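You operate a simulated robot arm through the tools that you are given. There is no shell and no other tool. Be economical: measure what you need, move in short steps, check, and stop when the job is done.

You are at the controls of a simulated robot arm. One attempt, no reset.

## Task
Count the cream beads on the top of table 1, then put as many of the purple beads from the top of table 1 on the flat white plate.

The check looks at the end state, three seconds after you hand in, the way a careful person would. Anything else that was tipped, shoved, dropped, spilled or broken makes it a failure.

## Robot
A 7-joint arm with a two-finger parallel gripper on a trunk, on a base that drives. Base frame: it is fixed to the floor where the robot stands at the start and does not move with it; the origin is under the middle of the robot, x ahead of it, y to its left, z up; the surface under the hand at the start is at about z = 0.76. Lengths are in m, angles in degrees, forces in N, time in s.
Its first joint turns from -149.0 to 149.0 degrees. Places, roughly: cream bead (4x4x3 cm) [1.1, 0.4, 0.8]; purple bead (4x4x3 cm) [0.9, -0.2, 0.8]. Payload 3.5 kg.
The tool frame sits at the grasp point between the pads (the TCP): z along the fingers, y along the line on which they close. The tips reach 0.023 m beyond it. Largest opening 0.094 m; finger width 0.038, thickness 0.01; the body of the gripper, 0.054 by 0.096 m, starts 0.039 m behind the TCP.
Orientation is that of the tool frame in the base frame, as a unit quaternion [x, y, z, w]. With the fingers straight down and closing along the base's y, the tool's x points along the base's -x, its y along +y and its z along -z.

## Interface
- The arm moves only by the tool send_rows. Its argument "series" is one flat list of numbers, 7 for each row, row after row: the turn, a rotation vector about the base's x, y, z in rad, then the shift along the base's x, y, z in m, then the opening, from 0 (shut) to 1 (fully open). In form: [wx, wy, wz, dx, dy, dz, gripper, wx, wy, wz, dx, dy, dz, gripper, ...]. A call has 1 to 20 rows; each row is the pose to reach, as a shift and turn from the pose commanded when the call began. Rows are played at 5 a second. More than 0.05 m and 8.6 degrees between two rows, or a gripper value outside its range, and nothing of the call is played. Where a pose cannot be reached the arm comes as near as it can. A force on the tool above 40 N (or 10 N above the force at the start of the call, whichever is more), or a blocked arm, ends the call early, and 0.2 s more pass. Each finger travels about 0.153 m/s and halts on what it meets, pressing with about 24 N; the grip force reading is that of the motor and also rises with nothing between the fingers. The clock runs only during rows and for 0.2 s after the last one: add rows that repeat a pose to give the fingers time. It gives the time, the measured TCP pose, the force on the tool (base axes), the opening and the grip force at its end, in the units of the frame above (readings bear some noise), with the torque about the TCP (base axes, N m) and any sound that the robot's microphone picked up, and new pictures: "views" is both (left out), scene, wrist or none.
- Cameras (640 x 400 px; columns grow to the right, rows downward): "scene" is now at [-0.2382, 0.1835, 1.2986]; the picture's right is [-0.07, -1.00, 0.00], its down [-0.27, 0.02, -0.96] and it looks along [0.96, -0.07, -0.27] (base axes); focal length 287 px, centre (320, 200). "wrist" rides on the gripper at [0.086, 0.016, -0.074] in the tool frame; the picture's right is [-0.18, 0.98, 0.00], its down [-0.58, -0.11, -0.81] and it looks along [-0.79, -0.15, 0.59] (tool axes); focal length 243 px, centre (320, 200). There is no depth. A picture from a camera that has moved, and an enlarged one, comes with that camera's place and axes in the base frame and with its lens.
- roll_base(legs): drives the robot by 1 to 6 legs, each [ahead, left, turn to the left] in m, m and degrees, along the robot's own axes; the way and the turn of a leg run together, so that a leg with both is an arc; at most 1.5 m and 180 degrees a leg. The arm and the cameras ride along, it lands a little off, and it stops where it bumps. It gives what a move gives, and a new picture of the scene camera.
- turn_head(pan, tilt): turns the head with the scene camera to pan (to the left, within 143 degrees either way) and tilt (down, from -29 to 69), counted from straight ahead of the robot. It gives what a move gives, and a new picture of the scene camera.
- close_up(camera, box): a new picture of the part [left, top, right, bottom] of that camera's present view, enlarged. No time passes.
- finish_job(): hands the job in; it is judged then, once.

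Go step by step. Nothing tells you exact positions but the pictures and the camera data: compare them with the known pose of the tool, close in by small moves and look again before you grip or let go. The budget is 165 turns and 260 pictures, counting those below and the enlarged ones. Unless the task says otherwise, let go and move clear before handing in, and close with one line.

The tools are called after "Call:" as name(argument=value, ...) on one line, values as JSON. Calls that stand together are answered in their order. send_rows: Moves the arm, as the interface text tells. Its arguments: {"type":"object","properties":{"series":{"type":"array","items":{"type":"number"}},"views":{"type":"string","enum":["both","scene","wrist","none"]}},"required":["series"]} The other tools are called the same way: roll_base (legs) drives the base; turn_head (pan, tilt) turns the head that bears the scene camera; close_up (camera, box) takes an enlarged picture of a part of a camera's view; finish_job () hands the job in.

At the start:

```text
time: 0.0
tool_pos: [0.809, 0.0473, 0.9689]
orientation: [0.001, 1.0, 0.0, 0.0]
contact_force: [0.3, -0.4, -0.2]
moment: [0.03, -0.03, -0.02]
grip_width: 0.0942
grasp_force: 0.0
robot x, y, heading: [0.0045, -0.0002, -0.0]
head pan, tilt: [-3.9, 15.4]
```

scene: 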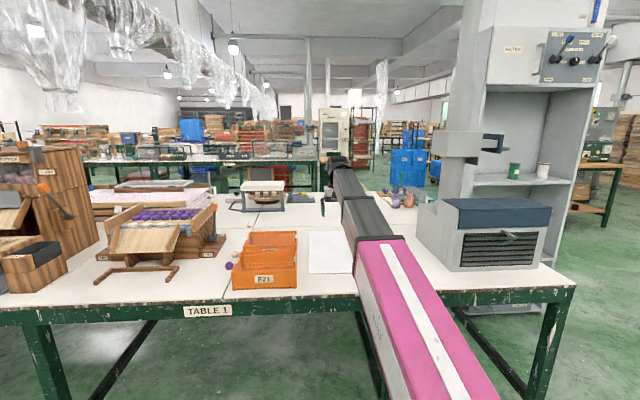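
wrist: 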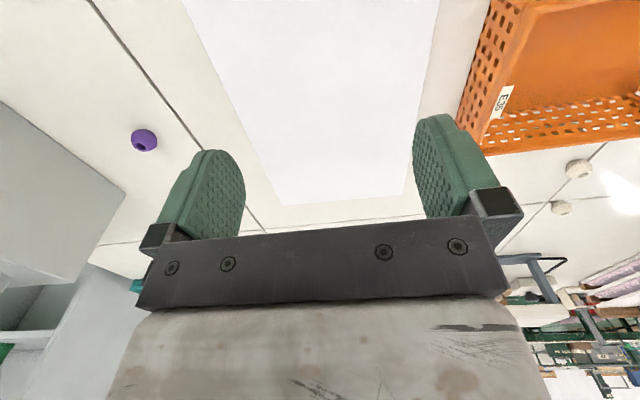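

I see table 1 with an orange crate, a white flat square beside it, a wooden dispenser with purple beads, and some loose beads. First I look closer at the whole table.

Call:
close_up(camera="scene", box=[200, 170, 440, 320])

Call:
close_up(camera="scene", box=[0, 140, 240, 290])

Call:
close_up(camera="scene", box=[360, 160, 600, 310])

Call:
close_up(camera="wrist", box=[400, 0, 640, 400])

```text
2.67 times, centred on (320, 245) of scene
camera zoom: at [-0.2382, 0.1835, 1.2986], right [-0.07, -1.0, 0.0], down [-0.27, 0.02, -0.96], along [0.96, -0.07, -0.27], focal length 764 px, centre (320, 80)
```

zoom: 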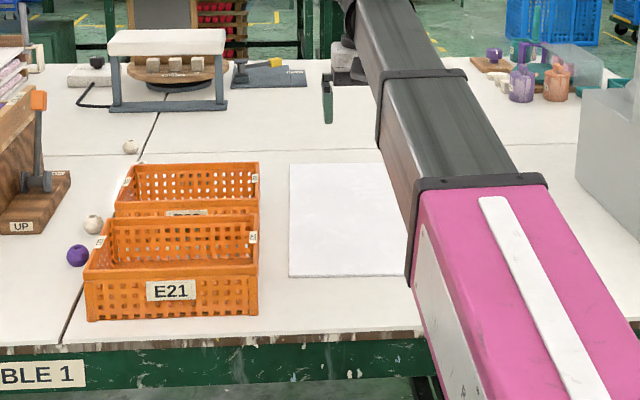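

```text
2.67 times, centred on (120, 215) of scene
camera zoom: at [-0.2382, 0.1835, 1.2986], right [-0.07, -1.0, 0.0], down [-0.27, 0.02, -0.96], along [0.96, -0.07, -0.27], focal length 764 px, centre (853, 160)
```

zoom: 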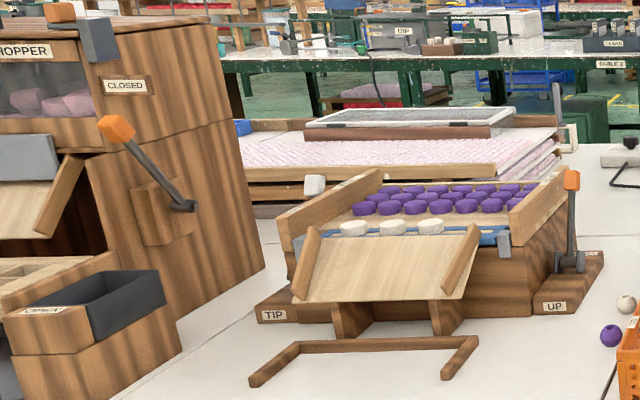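

```text
2.67 times, centred on (480, 235) of scene
camera zoom: at [-0.2382, 0.1835, 1.2986], right [-0.07, -1.0, 0.0], down [-0.27, 0.02, -0.96], along [0.96, -0.07, -0.27], focal length 764 px, centre (-107, 107)
```

zoom: 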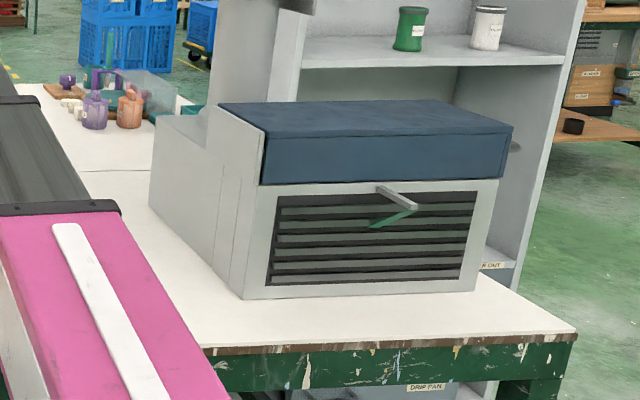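

```text
1.00 times, centred on (520, 200) of wrist (not enlarged: the box is as wide or as high as the picture)
camera zoom: at [0.7238, 0.0639, 1.043], right [0.18, 0.98, 0.0], down [0.58, -0.11, 0.81], along [0.79, -0.15, -0.59], focal length 243 px, centre (120, 200)
```

zoom: 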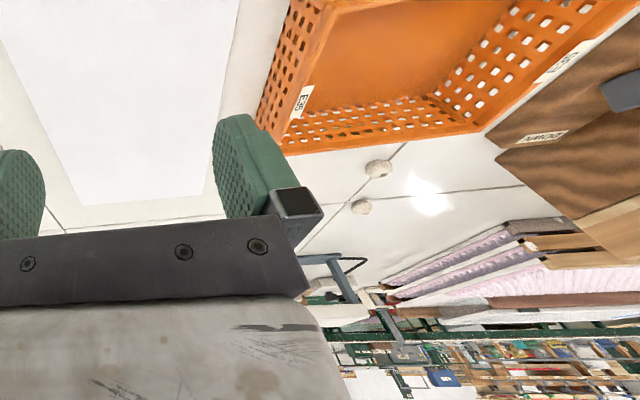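

Call:
send_rows(series=[0, 0, 0, -0.02, 0, 0.05, 1, 0, 0, 0, -0.04, 0, 0.1, 1, 0, 0, 0, -0.06, 0, 0.15, 1, 0, 0, 0, -0.08, 0, 0.2, 1, 0, 0, 0, -0.1, 0, 0.25, 1])

Call:
turn_head(pan=-20, tilt=25)

Call:
turn_head(pan=30, tilt=25)

```text
refused: row 1 steps farther than a row can; nothing moved
```

```text
time: 0.8
tool_pos: [0.8092, 0.0477, 0.968]
orientation: [0.0, 1.0, 0.0, -0.001]
contact_force: [-0.6, -0.1, 0.1]
moment: [-0.01, 0.02, 0.01]
grip_width: 0.094
grasp_force: 0.2
robot x, y, heading: [-0.0012, 0.002, 0.2]
head pan, tilt: [-20.0, 25.0]
camera scene: at [-0.2448, 0.1584, 1.2832], right [-0.34, -0.94, 0.0], down [-0.4, 0.14, -0.91], along [0.85, -0.31, -0.42], focal length 287 px, centre (320, 200)
```

scene: 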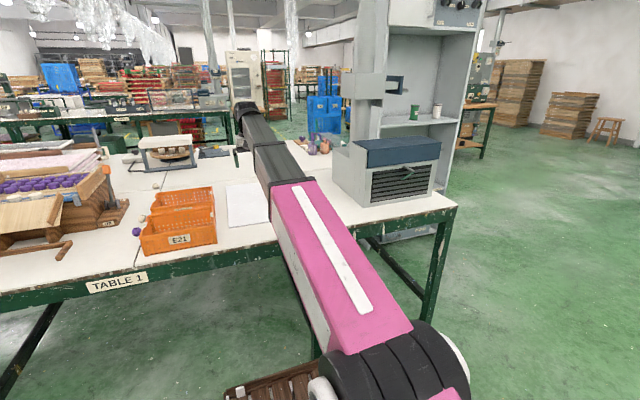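

```text
time: 2.0
tool_pos: [0.8096, 0.048, 0.9682]
orientation: [0.0, 1.0, 0.0, 0.0]
contact_force: [-0.2, -0.2, 0.6]
moment: [0.0, -0.03, -0.02]
grip_width: 0.0939
grasp_force: 0.0
robot x, y, heading: [0.0012, 0.0014, 0.2]
head pan, tilt: [30.0, 25.0]
camera scene: at [-0.2516, 0.2358, 1.2831], right [0.5, -0.87, 0.0], down [-0.37, -0.21, -0.91], along [0.79, 0.45, -0.42], focal length 287 px, centre (320, 200)
```

scene: 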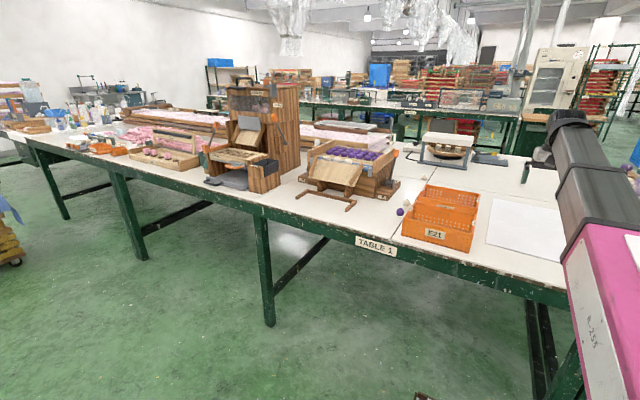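

The table extends far to the left with more fixtures. I zoom in on it.

Call:
close_up(camera="scene", box=[0, 90, 160, 190])

Call:
close_up(camera="scene", box=[120, 80, 280, 200])

Call:
close_up(camera="scene", box=[270, 100, 430, 220])

Call:
close_up(camera="scene", box=[390, 120, 560, 260])

```text
4.00 times, centred on (80, 140) of scene
camera zoom: at [-0.2516, 0.2358, 1.2831], right [0.5, -0.87, 0.0], down [-0.37, -0.21, -0.91], along [0.79, 0.45, -0.42], focal length 1146 px, centre (1280, 440)
```

zoom: 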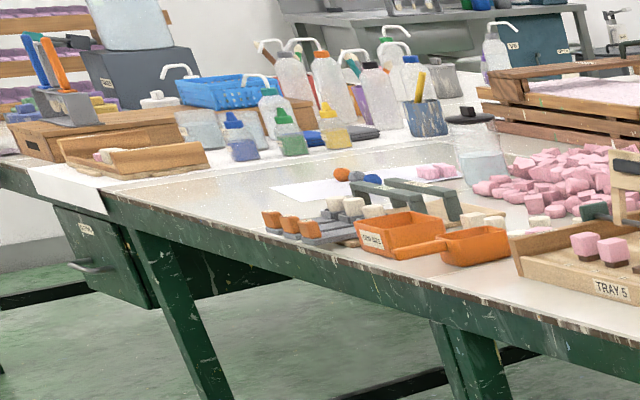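

```text
3.33 times, centred on (200, 140) of scene
camera zoom: at [-0.2516, 0.2358, 1.2831], right [0.5, -0.87, 0.0], down [-0.37, -0.21, -0.91], along [0.79, 0.45, -0.42], focal length 955 px, centre (720, 400)
```

zoom: 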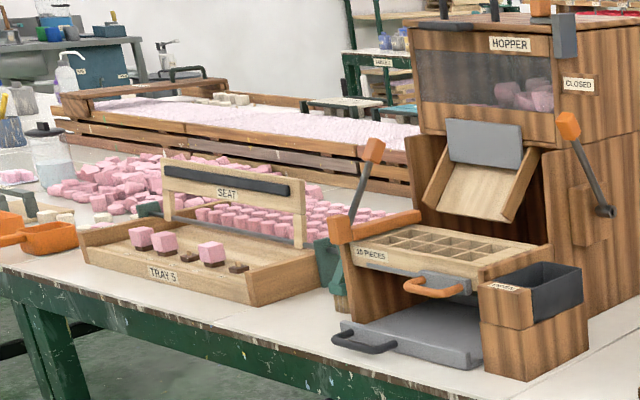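

```text
3.33 times, centred on (350, 160) of scene
camera zoom: at [-0.2516, 0.2358, 1.2831], right [0.5, -0.87, 0.0], down [-0.37, -0.21, -0.91], along [0.79, 0.45, -0.42], focal length 955 px, centre (220, 333)
```

zoom: 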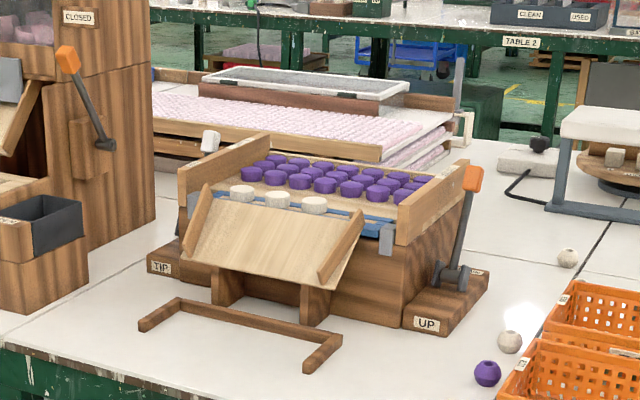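

```text
2.86 times, centred on (475, 190) of scene
camera zoom: at [-0.2516, 0.2358, 1.2831], right [0.5, -0.87, 0.0], down [-0.37, -0.21, -0.91], along [0.79, 0.45, -0.42], focal length 819 px, centre (-123, 229)
```

zoom: 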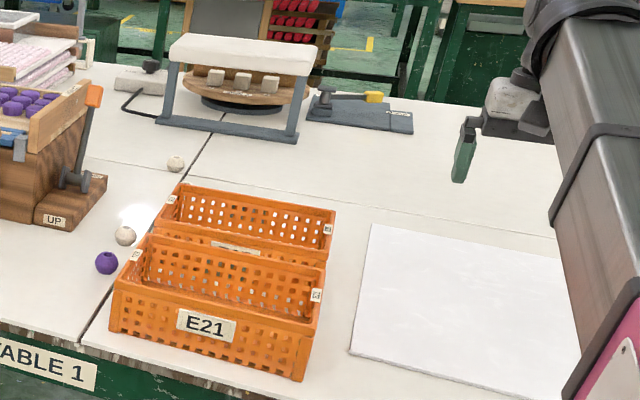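

Call:
send_rows(series=[0, 0, 0, 0, 0, 0.045, 1, 0, 0, 0, 0, 0, 0.09, 1, 0, 0, 0, 0, 0, 0.135, 1, 0, 0, 0, 0, 0, 0.18, 1, 0, 0, 0, 0, 0, 0.225, 1, 0, 0, 0, 0, 0, 0.27, 1, 0, 0, 0, 0, 0, 0.3, 1], views="wrist")

Call:
turn_head(pan=-10, tilt=15)

Call:
close_up(camera="scene", box=[180, 120, 420, 270])

Call:
close_up(camera="scene", box=[290, 160, 390, 220])

```text
time: 2.8
tool_pos: [0.8107, 0.0463, 1.0978]
orientation: [0.002, 1.0, -0.001, 0.009]
contact_force: [3.4, -1.2, -6.9]
moment: [-0.18, -0.34, -0.09]
grip_width: 0.0938
grasp_force: 0.0
robot x, y, heading: [0.0014, -0.0001, -0.0]
head pan, tilt: [30.0, 25.0]
stopped in row 4: the force on the tool passed its limit at 69 N (the readings are from after the stop); the commanded pose is now the measured one
camera wrist: at [0.7243, 0.063, 1.1709], right [0.19, 0.98, 0.0], down [0.57, -0.11, 0.82], along [0.8, -0.15, -0.58], focal length 243 px, centre (320, 200)
```

wrist: 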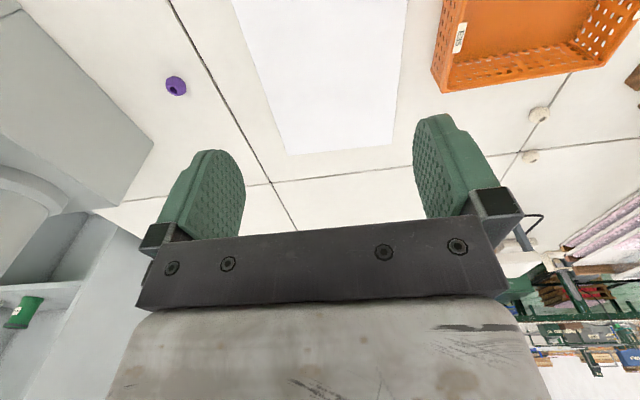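

```text
time: 3.9
tool_pos: [0.8115, 0.0468, 1.098]
orientation: [0.003, 1.0, -0.002, 0.008]
contact_force: [8.0, -1.6, -19.1]
moment: [-0.46, -1.13, -0.11]
grip_width: 0.0938
grasp_force: 0.1
robot x, y, heading: [-0.0026, -0.0007, 0.3]
head pan, tilt: [-10.0, 15.0]
camera scene: at [-0.2394, 0.1737, 1.2993], right [-0.17, -0.98, 0.0], down [-0.26, 0.04, -0.97], along [0.95, -0.17, -0.26], focal length 287 px, centre (320, 200)
```

scene: 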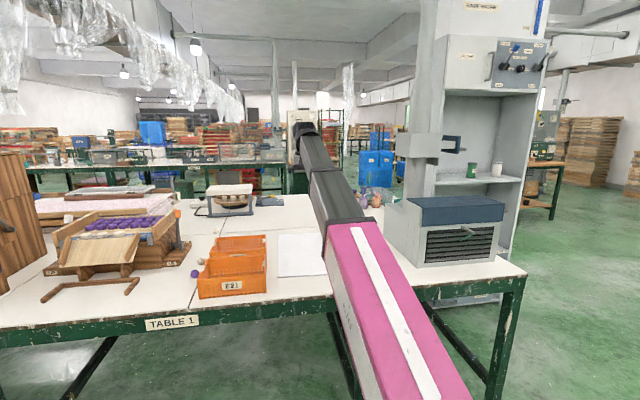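

```text
2.67 times, centred on (300, 195) of scene
camera zoom: at [-0.2394, 0.1737, 1.2993], right [-0.17, -0.98, 0.0], down [-0.26, 0.04, -0.97], along [0.95, -0.17, -0.26], focal length 764 px, centre (373, 213)
```

zoom: 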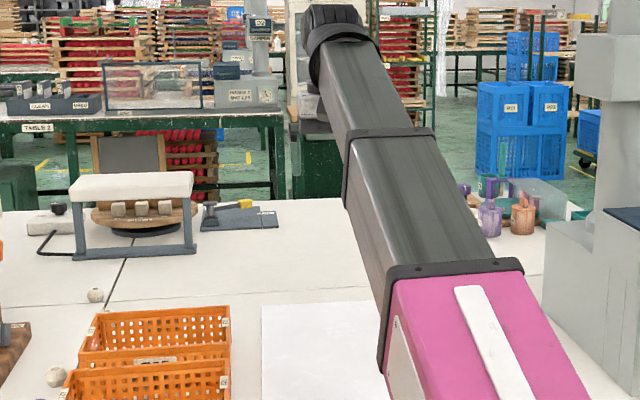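

```text
6.40 times, centred on (340, 190) of scene
camera zoom: at [-0.2394, 0.1737, 1.2993], right [-0.17, -0.98, 0.0], down [-0.26, 0.04, -0.97], along [0.95, -0.17, -0.26], focal length 1834 px, centre (192, 264)
```

zoom: 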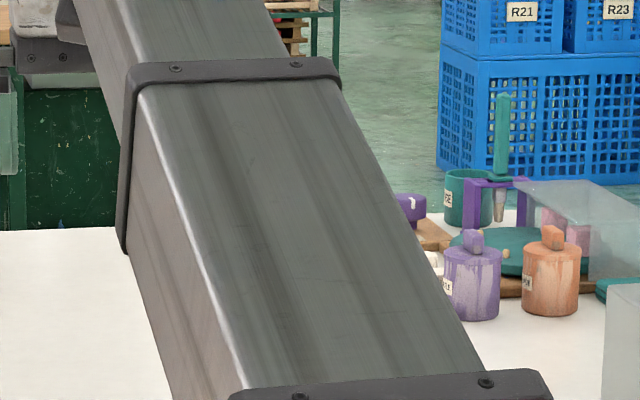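

The upward move met resistance, perhaps the wrist folding on itself; I back down a bit and check the force.

Call:
send_rows(series=[0, 0, 0, 0, 0, -0.03, 1, 0, 0, 0, 0, 0, -0.06, 1], views="wrist")

Call:
close_up(camera="wrist", box=[420, 0, 640, 200])

```text
time: 4.5
tool_pos: [0.8112, 0.0453, 1.0366]
orientation: [0.001, 1.0, -0.002, 0.008]
contact_force: [0.5, -0.1, -0.5]
moment: [-0.03, 0.06, 0.04]
grip_width: 0.0938
grasp_force: 0.1
robot x, y, heading: [0.0001, 0.0006, -0.3]
head pan, tilt: [-10.0, 15.0]
camera wrist: at [0.7244, 0.0629, 1.1101], right [0.19, 0.98, 0.0], down [0.57, -0.11, 0.81], along [0.8, -0.15, -0.58], focal length 243 px, centre (320, 200)
```

wrist: 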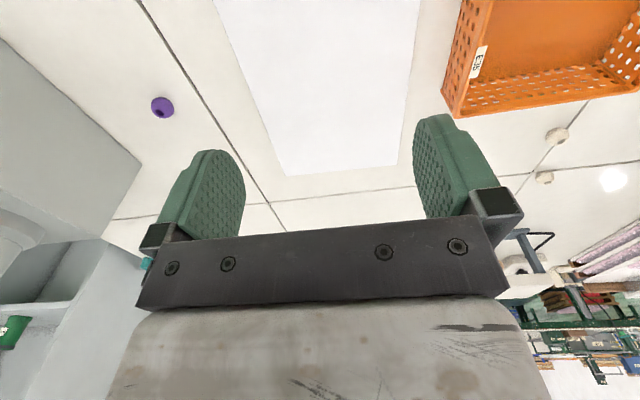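

```text
2.00 times, centred on (530, 100) of wrist
camera zoom: at [0.7244, 0.0629, 1.1101], right [0.19, 0.98, 0.0], down [0.57, -0.11, 0.81], along [0.8, -0.15, -0.58], focal length 485 px, centre (-100, 400)
```

zoom: 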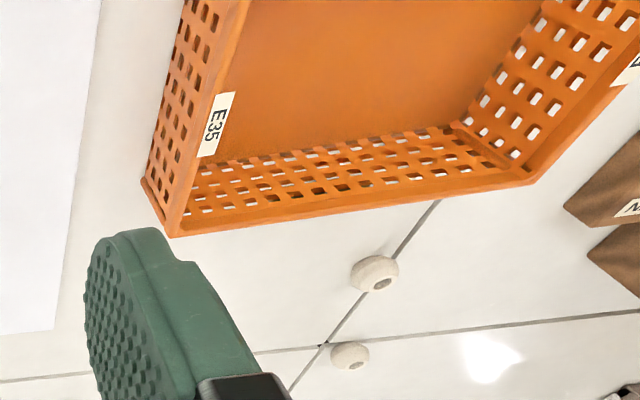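

Call:
send_rows(series=[0, 0, -0.15, 0, 0, 0, 1, 0, 0, -0.3, 0, 0, 0, 1, 0, 0, -0.45, 0, 0, 0, 1, 0, 0, -0.6, 0, 0, 0, 1, 0, 0, -0.75, 0, 0, 0, 1, 0, 0, -0.9, 0, 0, 0, 1], views="wrist")

Call:
send_rows(series=[0, 0, 0.15, 0, 0, 0, 1, 0, 0, 0.3, 0, 0, 0, 1, 0, 0, 0.45, 0, 0, 0, 1, 0, 0, 0.6, 0, 0, 0, 1, 0, 0, 0.75, 0, 0, 0, 1, 0, 0, 0.9, 0, 0, 0, 1, 0, 0, 1.05, 0, 0, 0, 1, 0, 0, 1.2, 0, 0, 0, 1, 0, 0, 1.35, 0, 0, 0, 1, 0, 0, 1.5, 0, 0, 0, 1, 0, 0, 1.65, 0, 0, 0, 1, 0, 0, 1.8, 0, 0, 0, 1], views="wrist")

```text
time: 5.9
tool_pos: [0.8102, 0.0457, 1.0388]
orientation: [0.437, 0.899, -0.005, 0.005]
contact_force: [0.1, 0.1, -0.2]
moment: [-0.01, -0.02, 0.0]
grip_width: 0.0939
grasp_force: 0.1
robot x, y, heading: [-0.0001, -0.0013, -0.1]
head pan, tilt: [-10.0, 15.0]
camera wrist: at [0.7705, 0.1252, 1.1114], right [0.89, 0.46, 0.0], down [0.27, -0.51, 0.82], along [0.38, -0.72, -0.58], focal length 243 px, centre (320, 200)
```

wrist: 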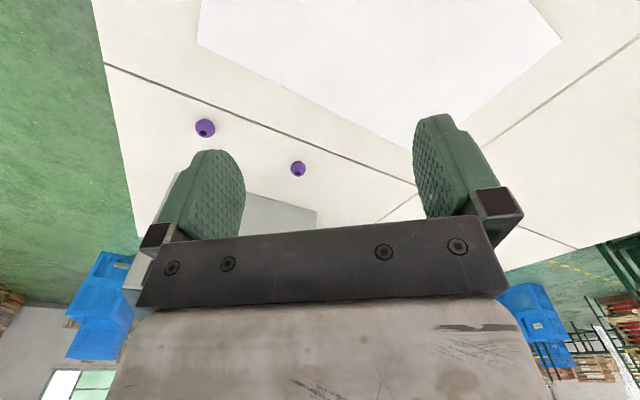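

```text
time: 8.5
tool_pos: [0.8113, 0.0461, 1.0371]
orientation: [-0.436, 0.9, 0.003, 0.007]
contact_force: [0.1, 0.3, 0.1]
moment: [0.03, 0.03, 0.02]
grip_width: 0.094
grasp_force: 0.1
robot x, y, heading: [0.0016, -0.0041, -0.0]
head pan, tilt: [-10.0, 15.0]
camera wrist: at [0.7445, -0.0117, 1.111], right [-0.66, 0.76, 0.0], down [0.44, 0.38, 0.82], along [0.62, 0.53, -0.58], focal length 243 px, centre (320, 200)
```

wrist: 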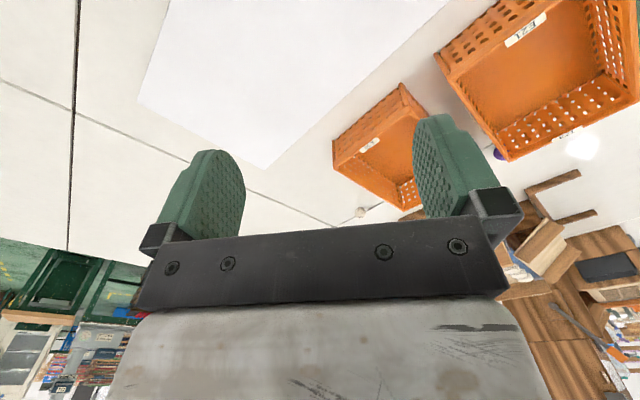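

Three purple beads now seen: about (0.72,-0.20), (0.90,-0.215), (0.74,0.45); three cream. Next I look over and behind the left fixtures for hidden beads.

Call:
send_rows(series=[0, 0, 0.1, 0.01, 0.045, 0, 1, 0, 0, 0.2, 0.02, 0.09, 0, 1, 0, 0, 0.3, 0.03, 0.13, 0, 1, 0, 0, 0.3, 0.04, 0.17, 0, 1, 0, 0, 0.3, 0.05, 0.21, 0, 1, 0, 0, 0.3, 0.05, 0.25, 0, 1, 0, 0, 0.3, 0.05, 0.29, 0, 1], views="both")

Call:
turn_head(pan=-25, tilt=15)

Call:
close_up(camera="scene", box=[160, 120, 400, 270])

```text
time: 10.1
tool_pos: [0.8613, 0.337, 1.0401]
orientation: [-0.562, 0.827, 0.003, 0.007]
contact_force: [0.1, 0.3, 0.0]
moment: [0.01, -0.02, 0.03]
grip_width: 0.094
grasp_force: 0.1
robot x, y, heading: [-0.0014, 0.0016, 0.2]
head pan, tilt: [-10.0, 15.0]
camera scene: at [-0.2393, 0.1737, 1.2993], right [-0.17, -0.98, 0.0], down [-0.25, 0.04, -0.97], along [0.95, -0.17, -0.26], focal length 287 px, centre (320, 200)
camera wrist: at [0.8147, 0.2614, 1.112], right [-0.85, 0.53, 0.0], down [0.31, 0.49, 0.82], along [0.43, 0.69, -0.58], focal length 243 px, centre (320, 200)
```

scene: 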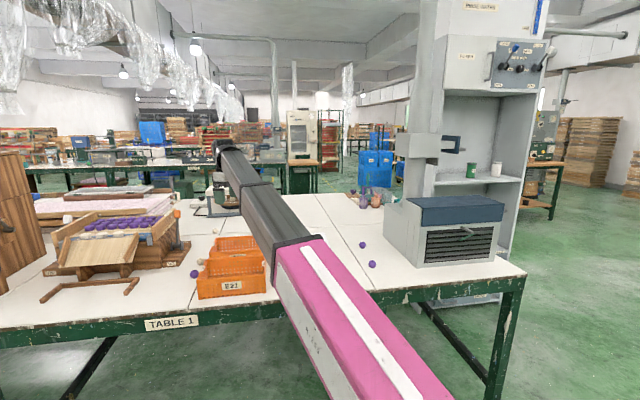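
wrist: 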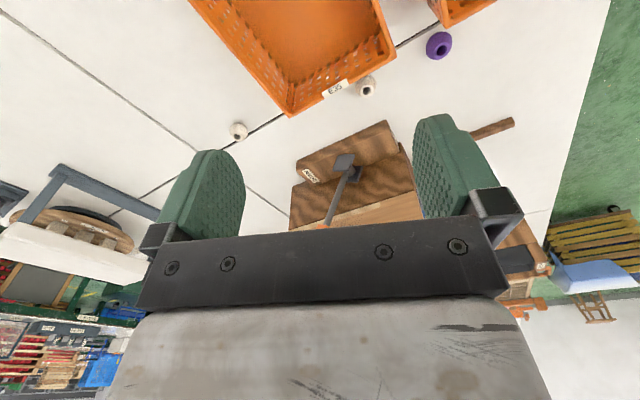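

```text
time: 10.8
tool_pos: [0.861, 0.3367, 1.0388]
orientation: [-0.564, 0.826, 0.003, 0.007]
contact_force: [-0.3, -0.2, -0.8]
moment: [0.0, 0.0, 0.02]
grip_width: 0.0942
grasp_force: 0.1
robot x, y, heading: [0.0011, 0.0015, 0.0]
head pan, tilt: [-25.0, 15.0]
camera scene: at [-0.2467, 0.1504, 1.2993], right [-0.42, -0.91, 0.0], down [-0.23, 0.11, -0.97], along [0.88, -0.41, -0.26], focal length 287 px, centre (320, 200)
```

scene: 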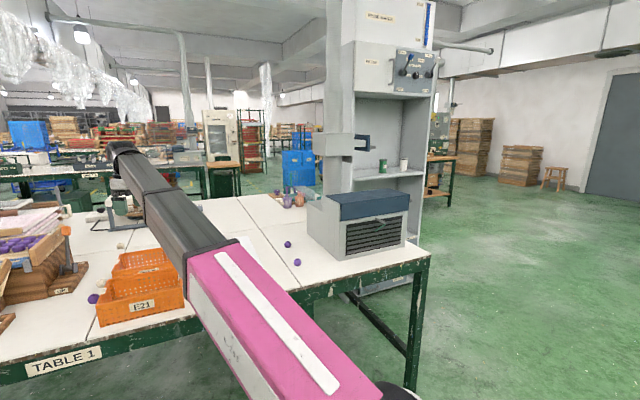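

```text
2.67 times, centred on (280, 195) of scene
camera zoom: at [-0.2467, 0.1504, 1.2993], right [-0.42, -0.91, 0.0], down [-0.23, 0.11, -0.97], along [0.88, -0.41, -0.26], focal length 764 px, centre (427, 213)
```

zoom: 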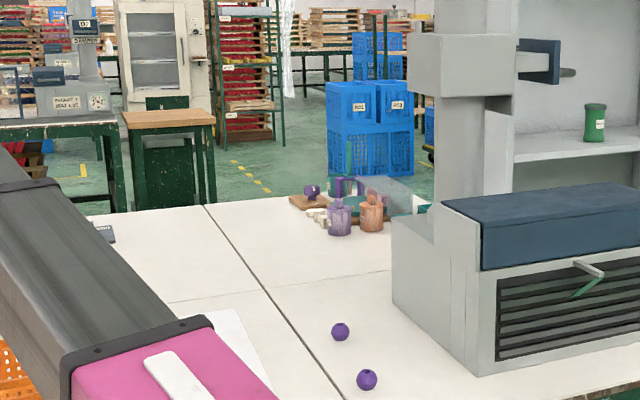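

Call:
close_up(camera="scene", box=[260, 180, 324, 220])

Call:
close_up(camera="wrist", box=[0, 150, 200, 320])

Call:
send_rows(series=[0, 0, 0.1, 0.04, 0, 0, 1, 0, 0, 0.2, 0.07, 0, 0.0, 1, 0, 0, 0.3, 0.09, 0, 0.0, 1, 0, 0, 0.42, 0.1, 0, 0.0, 1, 0, 0, 0.54, 0.1, 0, 0.0, 1], views="wrist")

```text
10.00 times, centred on (292, 200) of scene
camera zoom: at [-0.2467, 0.1504, 1.2993], right [-0.42, -0.91, 0.0], down [-0.23, 0.11, -0.97], along [0.88, -0.41, -0.26], focal length 2866 px, centre (600, 200)
```

zoom: 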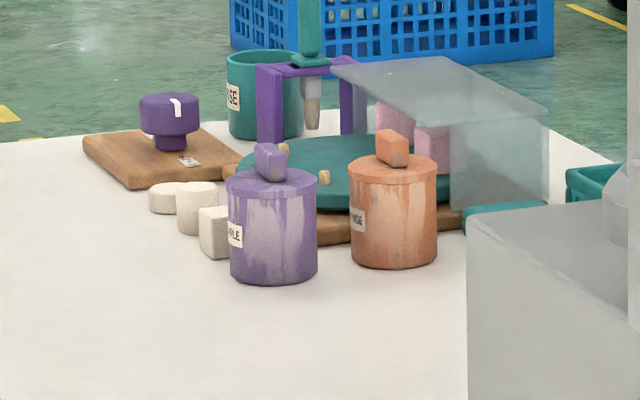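

```text
2.35 times, centred on (100, 235) of wrist
camera zoom: at [0.8144, 0.2612, 1.1119], right [-0.85, 0.53, 0.0], down [0.31, 0.49, 0.82], along [0.43, 0.69, -0.58], focal length 571 px, centre (838, 118)
```

zoom: 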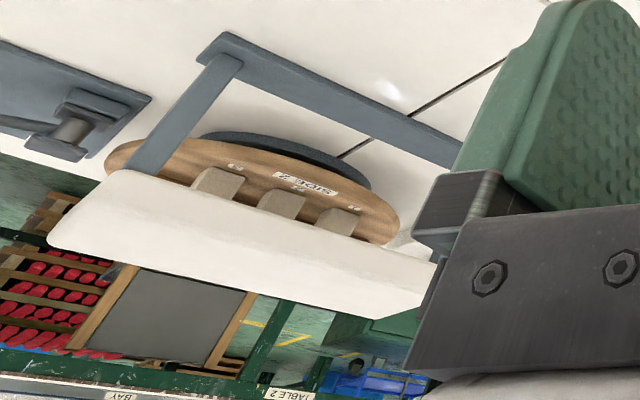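

```text
time: 12.0
tool_pos: [0.9603, 0.3348, 1.0379]
orientation: [0.765, -0.645, -0.005, -0.006]
contact_force: [1.0, 0.2, 0.2]
moment: [0.02, 0.01, 0.0]
grip_width: 0.0937
grasp_force: 0.1
robot x, y, heading: [-0.0002, -0.003, 0.4]
head pan, tilt: [-25.0, 15.0]
camera wrist: at [0.9602, 0.2465, 1.1116], right [-1.0, 0.02, 0.0], down [0.01, 0.58, 0.82], along [0.01, 0.82, -0.58], focal length 243 px, centre (320, 200)
```

wrist: 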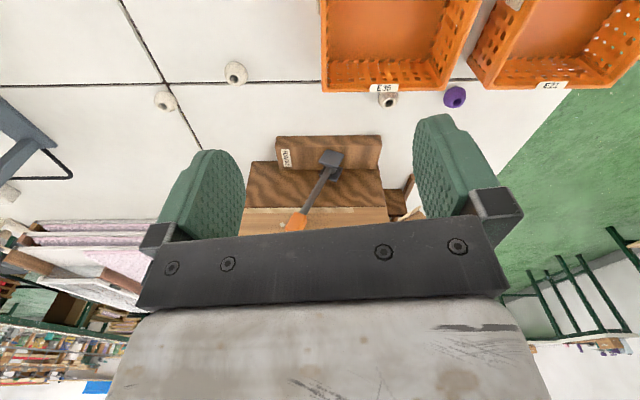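

Call:
send_rows(series=[0, 0, 0, 0.0, 0, 0, 0.5, 0, 0, 0, 0, 0, 0.0, 0, 0, 0, 0, 0, 0, 0.0, 0], views="wrist")

Call:
close_up(camera="wrist", box=[0, 60, 320, 260])

```text
time: 12.8
tool_pos: [0.962, 0.3346, 1.0386]
orientation: [0.763, -0.646, -0.005, -0.007]
contact_force: [0.8, 1.0, -0.5]
moment: [-0.01, 0.01, 0.03]
grip_width: 0.0002
grasp_force: 23.7
robot x, y, heading: [-0.0011, 0.002, -0.2]
head pan, tilt: [-25.0, 15.0]
camera wrist: at [0.9599, 0.2466, 1.1117], right [-1.0, 0.02, 0.0], down [0.01, 0.58, 0.82], along [0.02, 0.81, -0.58], focal length 243 px, centre (320, 200)
```

wrist: 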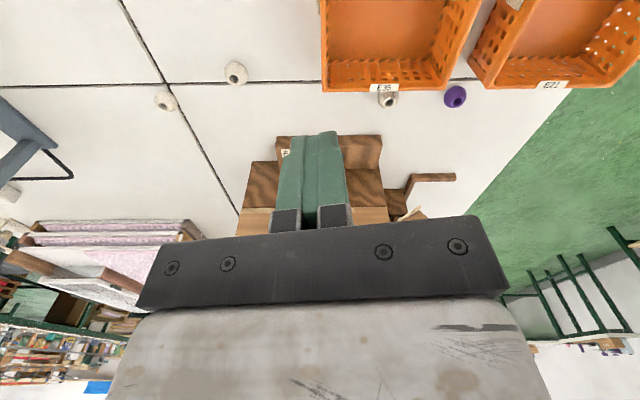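

```text
2.00 times, centred on (160, 160) of wrist
camera zoom: at [0.9599, 0.2466, 1.1117], right [-1.0, 0.02, 0.0], down [0.01, 0.58, 0.82], along [0.02, 0.81, -0.58], focal length 485 px, centre (640, 280)
```

zoom: 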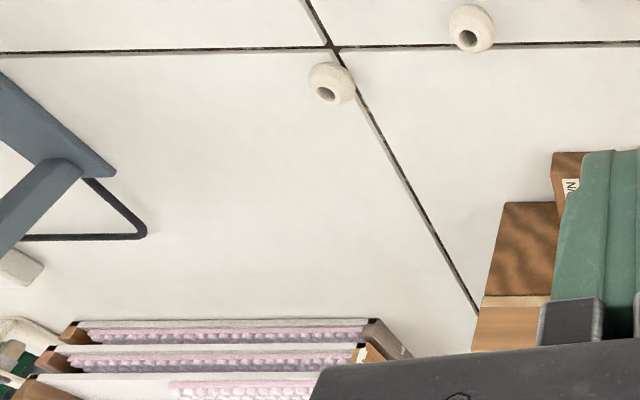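

Call:
send_rows(series=[0, 0, -0.14, -0.01, -0.03, 0, 0, 0, 0, -0.28, -0.02, -0.06, 0, 0, 0, 0, -0.42, -0.03, -0.09, 0, 0, 0, 0, -0.56, -0.03, -0.12, 0, 0, 0, 0, -0.7, -0.03, -0.15, 0, 0, 0, 0, -0.84, -0.03, -0.18, 0, 0, 0, 0, -0.98, -0.03, -0.21, 0, 0, 0, 0, -1.12, -0.03, -0.24, 0, 0, 0, 0, -1.26, -0.03, -0.27, 0, 0, 0, 0, -1.4, -0.03, -0.3, 0, 0, 0, 0, -1.54, -0.03, -0.33, 0, 0, 0, 0, -1.68, -0.03, -0.36, 0, 0, 0, 0, -1.82, -0.03, -0.38, 0, 0, 0, 0, -1.96, -0.03, -0.4, 0, 0, 0, 0, -2.1, -0.03, -0.4, 0, 0, 0, 0, -2.24, -0.03, -0.4, 0, 0], views="wrist")

Call:
turn_head(pan=15, tilt=20)

Call:
close_up(camera="wrist", box=[0, 0, 320, 240])

```text
time: 16.2
tool_pos: [0.9319, -0.0654, 1.0362]
orientation: [0.25, 0.968, -0.004, 0.006]
contact_force: [0.6, 0.0, 0.4]
moment: [-0.01, -0.02, -0.01]
grip_width: 0.0003
grasp_force: 23.3
robot x, y, heading: [0.0056, -0.0006, 0.2]
head pan, tilt: [-25.0, 15.0]
camera wrist: at [0.863, -0.0074, 1.1113], right [0.64, 0.77, 0.0], down [0.45, -0.37, 0.82], along [0.63, -0.52, -0.58], focal length 243 px, centre (320, 200)
```

wrist: 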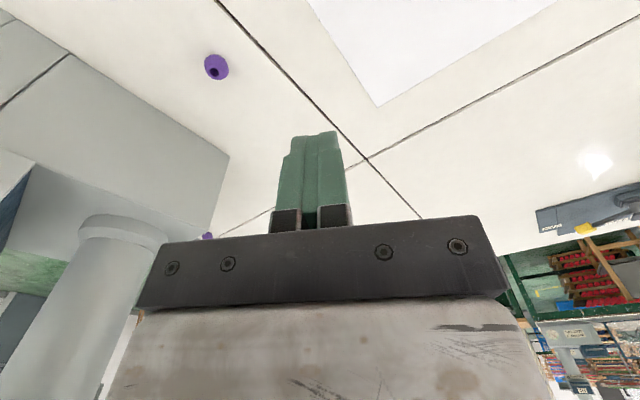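

```text
time: 17.3
tool_pos: [0.931, -0.065, 1.0379]
orientation: [0.248, 0.969, -0.004, 0.007]
contact_force: [-0.5, 0.8, -0.3]
moment: [0.02, -0.02, 0.02]
grip_width: 0.0
grasp_force: 24.1
robot x, y, heading: [-0.0007, -0.0043, -0.0]
head pan, tilt: [15.0, 20.0]
camera scene: at [-0.2414, 0.2138, 1.2912], right [0.26, -0.97, 0.0], down [-0.33, -0.09, -0.94], along [0.91, 0.24, -0.34], focal length 287 px, centre (320, 200)
```

scene: 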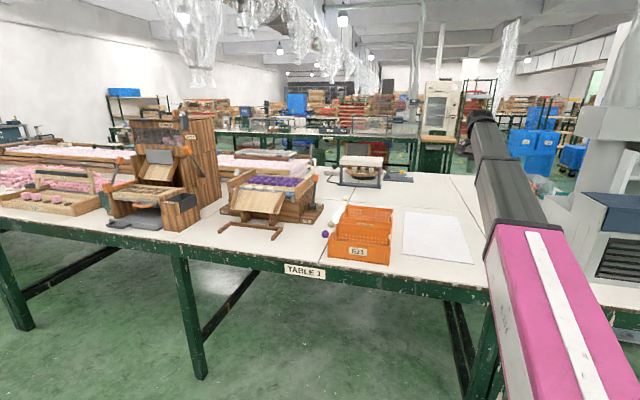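

```text
1.67 times, centred on (160, 120) of wrist
camera zoom: at [0.8628, -0.0074, 1.1113], right [0.63, 0.77, 0.0], down [0.45, -0.37, 0.82], along [0.63, -0.52, -0.58], focal length 404 px, centre (587, 333)
```

zoom: 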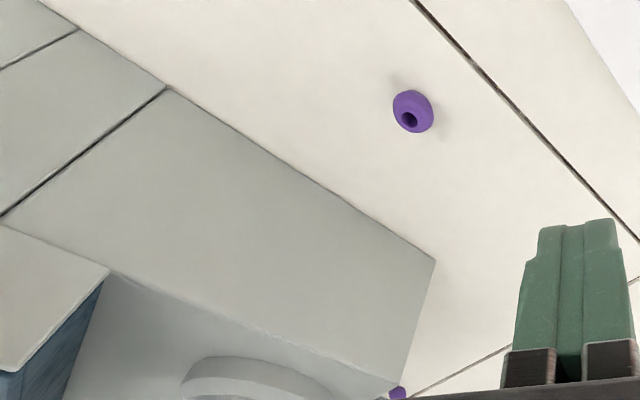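

Call:
send_rows(series=[-0.08, -0.1, 0, 0, 0, 0, 0, -0.16, -0.2, 0, 0, 0, 0, 0, -0.24, -0.3, 0, 0, 0, 0, 0], views="wrist")

Call:
close_up(camera="wrist", box=[100, 60, 340, 230])

```text
time: 18.1
tool_pos: [0.9323, -0.0636, 1.0383]
orientation: [0.245, 0.949, -0.083, 0.181]
contact_force: [0.2, -0.3, 0.0]
moment: [0.0, -0.03, 0.02]
grip_width: 0.0002
grasp_force: 24.0
robot x, y, heading: [0.0006, 0.0007, -0.3]
head pan, tilt: [15.0, 20.0]
camera wrist: at [0.8468, 0.0066, 1.0723], right [0.63, 0.77, 0.01], down [0.17, -0.15, 0.97], along [0.75, -0.62, -0.23], focal length 243 px, centre (320, 200)
```

wrist: 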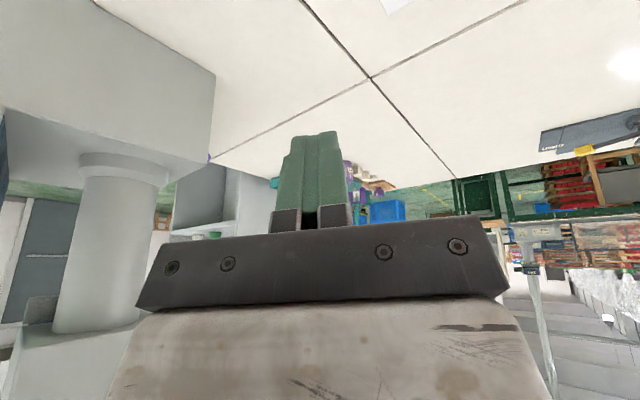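

```text
2.35 times, centred on (220, 145) of wrist
camera zoom: at [0.8468, 0.0066, 1.0723], right [0.63, 0.77, 0.01], down [0.17, -0.15, 0.97], along [0.75, -0.62, -0.23], focal length 571 px, centre (555, 329)
```

zoom: 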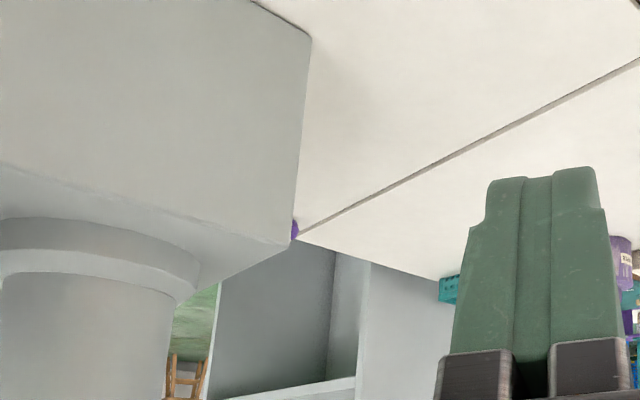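

Call:
send_rows(series=[0, 0, -0.14, 0, 0, 0, 0, 0, 0, -0.28, 0.01, 0, 0, 0, 0, 0, -0.42, 0.02, 0, 0, 0, 0, 0, -0.56, 0.02, 0, 0, 0, 0, 0, -0.65, 0.02, 0, 0, 0], views="wrist")

Call:
close_up(camera="wrist", box=[140, 60, 500, 240])

```text
time: 19.3
tool_pos: [0.9519, -0.0631, 1.0381]
orientation: [0.536, 0.821, -0.135, 0.145]
contact_force: [0.6, -0.2, -0.2]
moment: [-0.01, 0.03, -0.01]
grip_width: 0.0
grasp_force: 24.1
robot x, y, heading: [-0.0003, 0.0021, 0.2]
head pan, tilt: [15.0, 20.0]
camera wrist: at [0.9266, 0.044, 1.072], right [0.97, 0.23, 0.0], down [0.05, -0.23, 0.97], along [0.22, -0.95, -0.23], focal length 243 px, centre (320, 200)
```

wrist: 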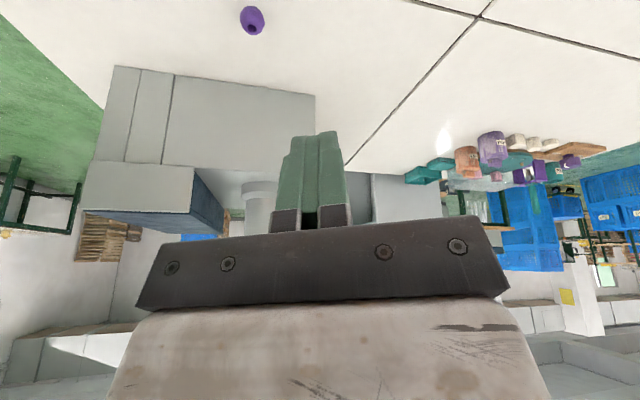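

```text
1.78 times, centred on (320, 150) of wrist
camera zoom: at [0.9266, 0.044, 1.072], right [0.97, 0.23, 0.0], down [0.05, -0.23, 0.97], along [0.22, -0.95, -0.23], focal length 431 px, centre (320, 289)
```

zoom: 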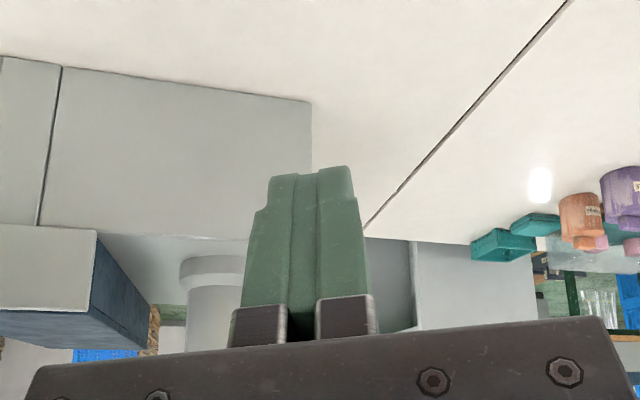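

Fingers hide the spot; I swing the view back a little so the fingers clear the area behind the oven.

Call:
send_rows(series=[0, 0, -0.14, 0, 0, 0, 0, 0, 0, -0.28, 0, 0, 0, 0, 0, 0, -0.4, 0.01, 0, 0, 0], views="wrist")

Call:
close_up(camera="wrist", box=[300, 80, 560, 230])

```text
time: 20.1
tool_pos: [0.9611, -0.0626, 1.0358]
orientation: [0.688, 0.698, -0.161, 0.115]
contact_force: [-0.6, 0.4, -0.8]
moment: [-0.02, 0.03, 0.0]
grip_width: 0.0001
grasp_force: 23.6
robot x, y, heading: [-0.0038, 0.0001, -0.3]
head pan, tilt: [15.0, 20.0]
camera wrist: at [0.9805, 0.0457, 1.0713], right [0.99, -0.17, 0.01], down [-0.04, -0.23, 0.97], along [-0.16, -0.96, -0.23], focal length 243 px, centre (320, 200)
```

wrist: 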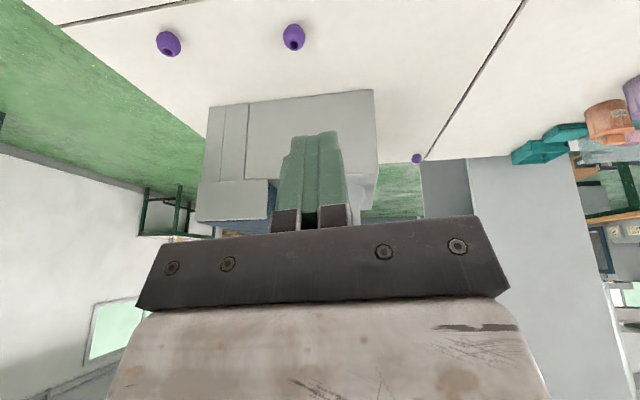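

```text
2.46 times, centred on (430, 155) of wrist
camera zoom: at [0.9805, 0.0457, 1.0713], right [0.99, -0.17, 0.01], down [-0.04, -0.23, 0.97], along [-0.16, -0.96, -0.23], focal length 597 px, centre (49, 311)
```

zoom: 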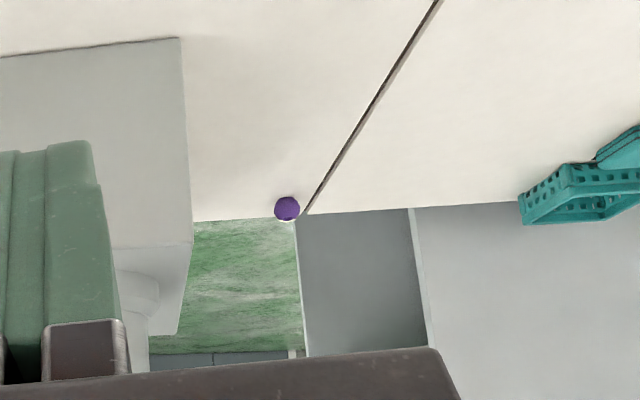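

Three cream beads (about (0.86,0.455), (1.07,0.415), (1.2,0.45)) and four purple, one hidden behind the oven. I'll check the far left later; now I straighten the tool and go above the purple bead at (0.90,-0.215).

Call:
send_rows(series=[0.095, -0.016, 0, -0.012, -0.03, -0.01, 0, 0.19, -0.032, 0, -0.025, -0.06, -0.025, 0.3, 0.285, -0.05, 0, -0.037, -0.09, -0.045, 0.6, 0.378, -0.065, 0, -0.05, -0.12, -0.065, 1, 0.378, -0.065, 0, -0.062, -0.152, -0.09, 1, 0.378, -0.065, 0, -0.062, -0.152, -0.11, 1], views="wrist")

```text
time: 21.5
tool_pos: [0.8982, -0.2149, 0.9287]
orientation: [0.701, 0.713, -0.004, 0.007]
contact_force: [-0.6, -0.3, 0.6]
moment: [-0.01, -0.02, -0.01]
grip_width: 0.0941
grasp_force: 0.1
robot x, y, heading: [0.0011, -0.0044, 0.3]
head pan, tilt: [15.0, 20.0]
camera wrist: at [0.9142, -0.1271, 1.0021], right [0.99, -0.17, 0.01], down [-0.1, -0.57, 0.82], along [-0.13, -0.8, -0.58], focal length 243 px, centre (320, 200)
```

wrist: 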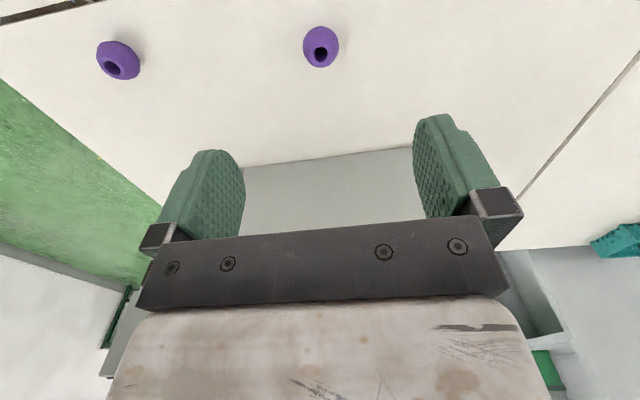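

Call:
send_rows(series=[0, 0, 0, 0.001, 0, -0.04, 1, 0, 0, 0, 0.002, -0.002, -0.08, 1, 0, 0, 0, 0.003, -0.002, -0.11, 1, 0, 0, 0, 0.003, -0.002, -0.13, 1], views="wrist")

```text
time: 22.5
tool_pos: [0.9008, -0.2169, 0.7979]
orientation: [0.7, 0.714, -0.003, 0.007]
contact_force: [-0.2, -0.5, 1.1]
moment: [-0.03, -0.01, -0.01]
grip_width: 0.0942
grasp_force: 0.2
robot x, y, heading: [0.0005, -0.0028, -0.1]
head pan, tilt: [15.0, 20.0]
camera wrist: at [0.9167, -0.1294, 0.8716], right [0.99, -0.17, 0.01], down [-0.1, -0.57, 0.82], along [-0.13, -0.8, -0.58], focal length 243 px, centre (320, 200)
```

wrist: 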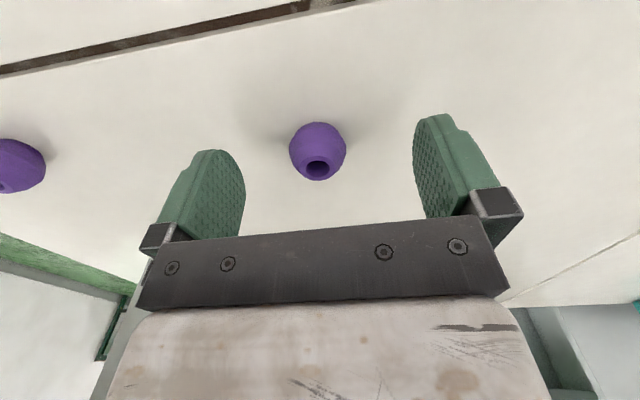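

Call:
send_rows(series=[0, 0, 0, 0, 0, -0.012, 1, 0, 0, 0, 0, 0, -0.012, 0.6, 0, 0, 0, 0, 0, -0.012, 0.3, 0, 0, 0, 0, 0, -0.012, 0.2, 0, 0, 0, 0, 0, -0.012, 0.1, 0, 0, 0, 0, 0, -0.012, 0.1], views="wrist")

```text
time: 23.9
tool_pos: [0.902, -0.2173, 0.7868]
orientation: [0.701, 0.713, -0.004, 0.007]
contact_force: [-0.7, 0.2, 0.7]
moment: [0.0, 0.01, -0.01]
grip_width: 0.0298
grasp_force: 24.2
robot x, y, heading: [0.0003, -0.0032, -0.1]
head pan, tilt: [15.0, 20.0]
camera wrist: at [0.9172, -0.1294, 0.86], right [0.99, -0.17, 0.01], down [-0.1, -0.57, 0.82], along [-0.13, -0.8, -0.58], focal length 243 px, centre (320, 200)
```

wrist: 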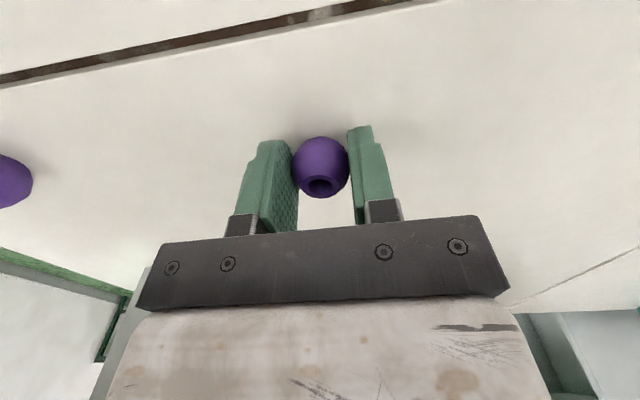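

Call:
send_rows(series=[0, 0, 0, 0, 0, 0.03, 0.1, 0, 0, 0, 0, 0, 0.07, 0.1, 0, 0, 0, 0, 0.04, 0.09, 0.1, 0, 0, 0, 0, 0.08, 0.09, 0.1, 0, 0, 0, 0, 0.12, 0.09, 0.1, 0, 0, 0, 0, 0.16, 0.09, 0.1, 0, 0, 0, 0, 0.2, 0.09, 0.1, 0, 0, 0, 0, 0.24, 0.09, 0.1, 0, 0, 0, 0, 0.257, 0.07, 0.1, 0, 0, 0, 0, 0.257, 0.045, 0.1], views="both")

```text
time: 26.1
tool_pos: [0.9023, 0.0403, 0.8311]
orientation: [0.701, 0.713, -0.005, 0.006]
contact_force: [-0.1, -0.1, -0.4]
moment: [-0.01, 0.02, 0.01]
grip_width: 0.0292
grasp_force: 24.0
robot x, y, heading: [-0.004, -0.0004, 0.3]
head pan, tilt: [15.0, 20.0]
camera scene: at [-0.2415, 0.2139, 1.2912], right [0.26, -0.97, 0.0], down [-0.33, -0.09, -0.94], along [0.91, 0.24, -0.34], focal length 287 px, centre (320, 200)
camera wrist: at [0.9181, 0.1277, 0.9033], right [0.99, -0.17, 0.01], down [-0.1, -0.57, 0.82], along [-0.13, -0.8, -0.58], focal length 243 px, centre (320, 200)
```

scene: 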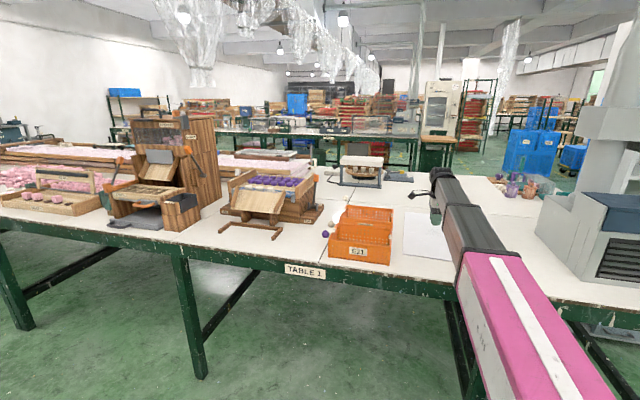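
wrist: 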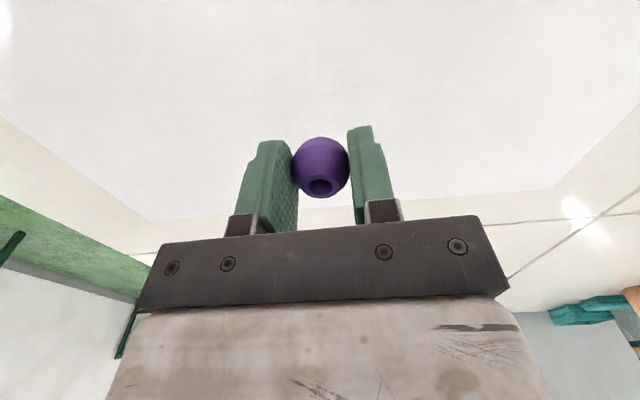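

Call:
send_rows(series=[0, 0, 0, 0, 0, -0.02, 0.1, 0, 0, 0, 0, 0, -0.03, 0.1, 0, 0, 0, 0, 0, -0.034, 0.1, 0, 0, 0, 0, 0, -0.034, 0.1], views="wrist")

```text
time: 27.1
tool_pos: [0.9021, 0.0408, 0.796]
orientation: [0.701, 0.713, -0.004, 0.007]
contact_force: [-0.5, 0.7, -0.6]
moment: [0.0, -0.02, 0.0]
grip_width: 0.0294
grasp_force: 23.9
robot x, y, heading: [-0.0006, -0.0017, 0.3]
head pan, tilt: [15.0, 20.0]
camera wrist: at [0.9176, 0.1281, 0.8701], right [0.99, -0.17, 0.01], down [-0.1, -0.57, 0.82], along [-0.13, -0.8, -0.58], focal length 243 px, centre (320, 200)
```

wrist: 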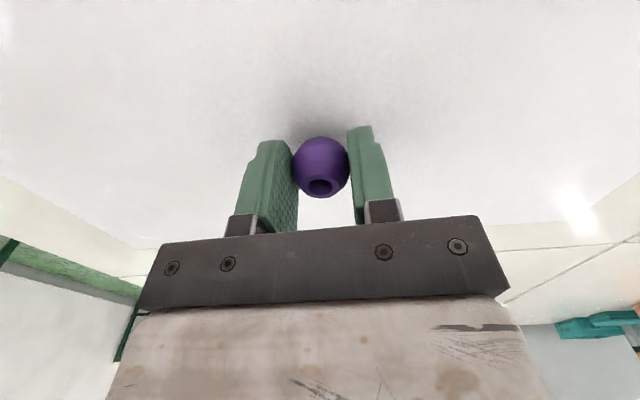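

Call:
send_rows(series=[0, 0, 0, 0, 0, -0.002, 0.1, 0, 0, 0, 0, 0, -0.004, 0.1, 0, 0, 0, 0, 0, -0.004, 0.1], views="none")

```text
time: 27.9
tool_pos: [0.9023, 0.0392, 0.7925]
orientation: [0.701, 0.713, -0.006, 0.008]
contact_force: [0.8, 1.3, 3.6]
moment: [-0.04, 0.03, 0.0]
grip_width: 0.0296
grasp_force: 23.7
robot x, y, heading: [-0.0041, -0.0001, 0.1]
head pan, tilt: [15.0, 20.0]
```

Call:
send_rows(series=[0, 0, 0, 0, 0, 0.0005, 0.35, 0, 0, 0, 0, 0, 0.0005, 0.5, 0, 0, 0, 0, 0, 0.0005, 0.6, 0, 0, 0, 0, 0, 0.04, 0.7, 0, 0, 0, 0, 0, 0.08, 0.8], views="wrist")

```text
time: 29.1
tool_pos: [0.901, 0.0391, 0.873]
orientation: [0.701, 0.713, -0.005, 0.008]
contact_force: [0.7, 0.1, -0.3]
moment: [-0.04, 0.02, -0.01]
grip_width: 0.0753
grasp_force: 0.0
robot x, y, heading: [0.0009, 0.003, -0.1]
head pan, tilt: [15.0, 20.0]
camera wrist: at [0.9169, 0.1276, 0.9457], right [0.99, -0.17, 0.01], down [-0.1, -0.57, 0.82], along [-0.13, -0.8, -0.58], focal length 243 px, centre (320, 200)
```

wrist: 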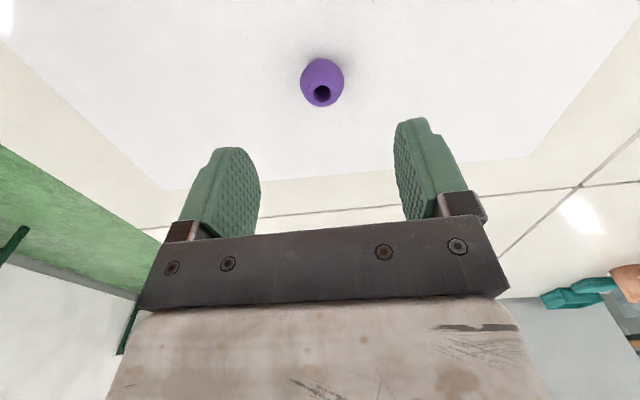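

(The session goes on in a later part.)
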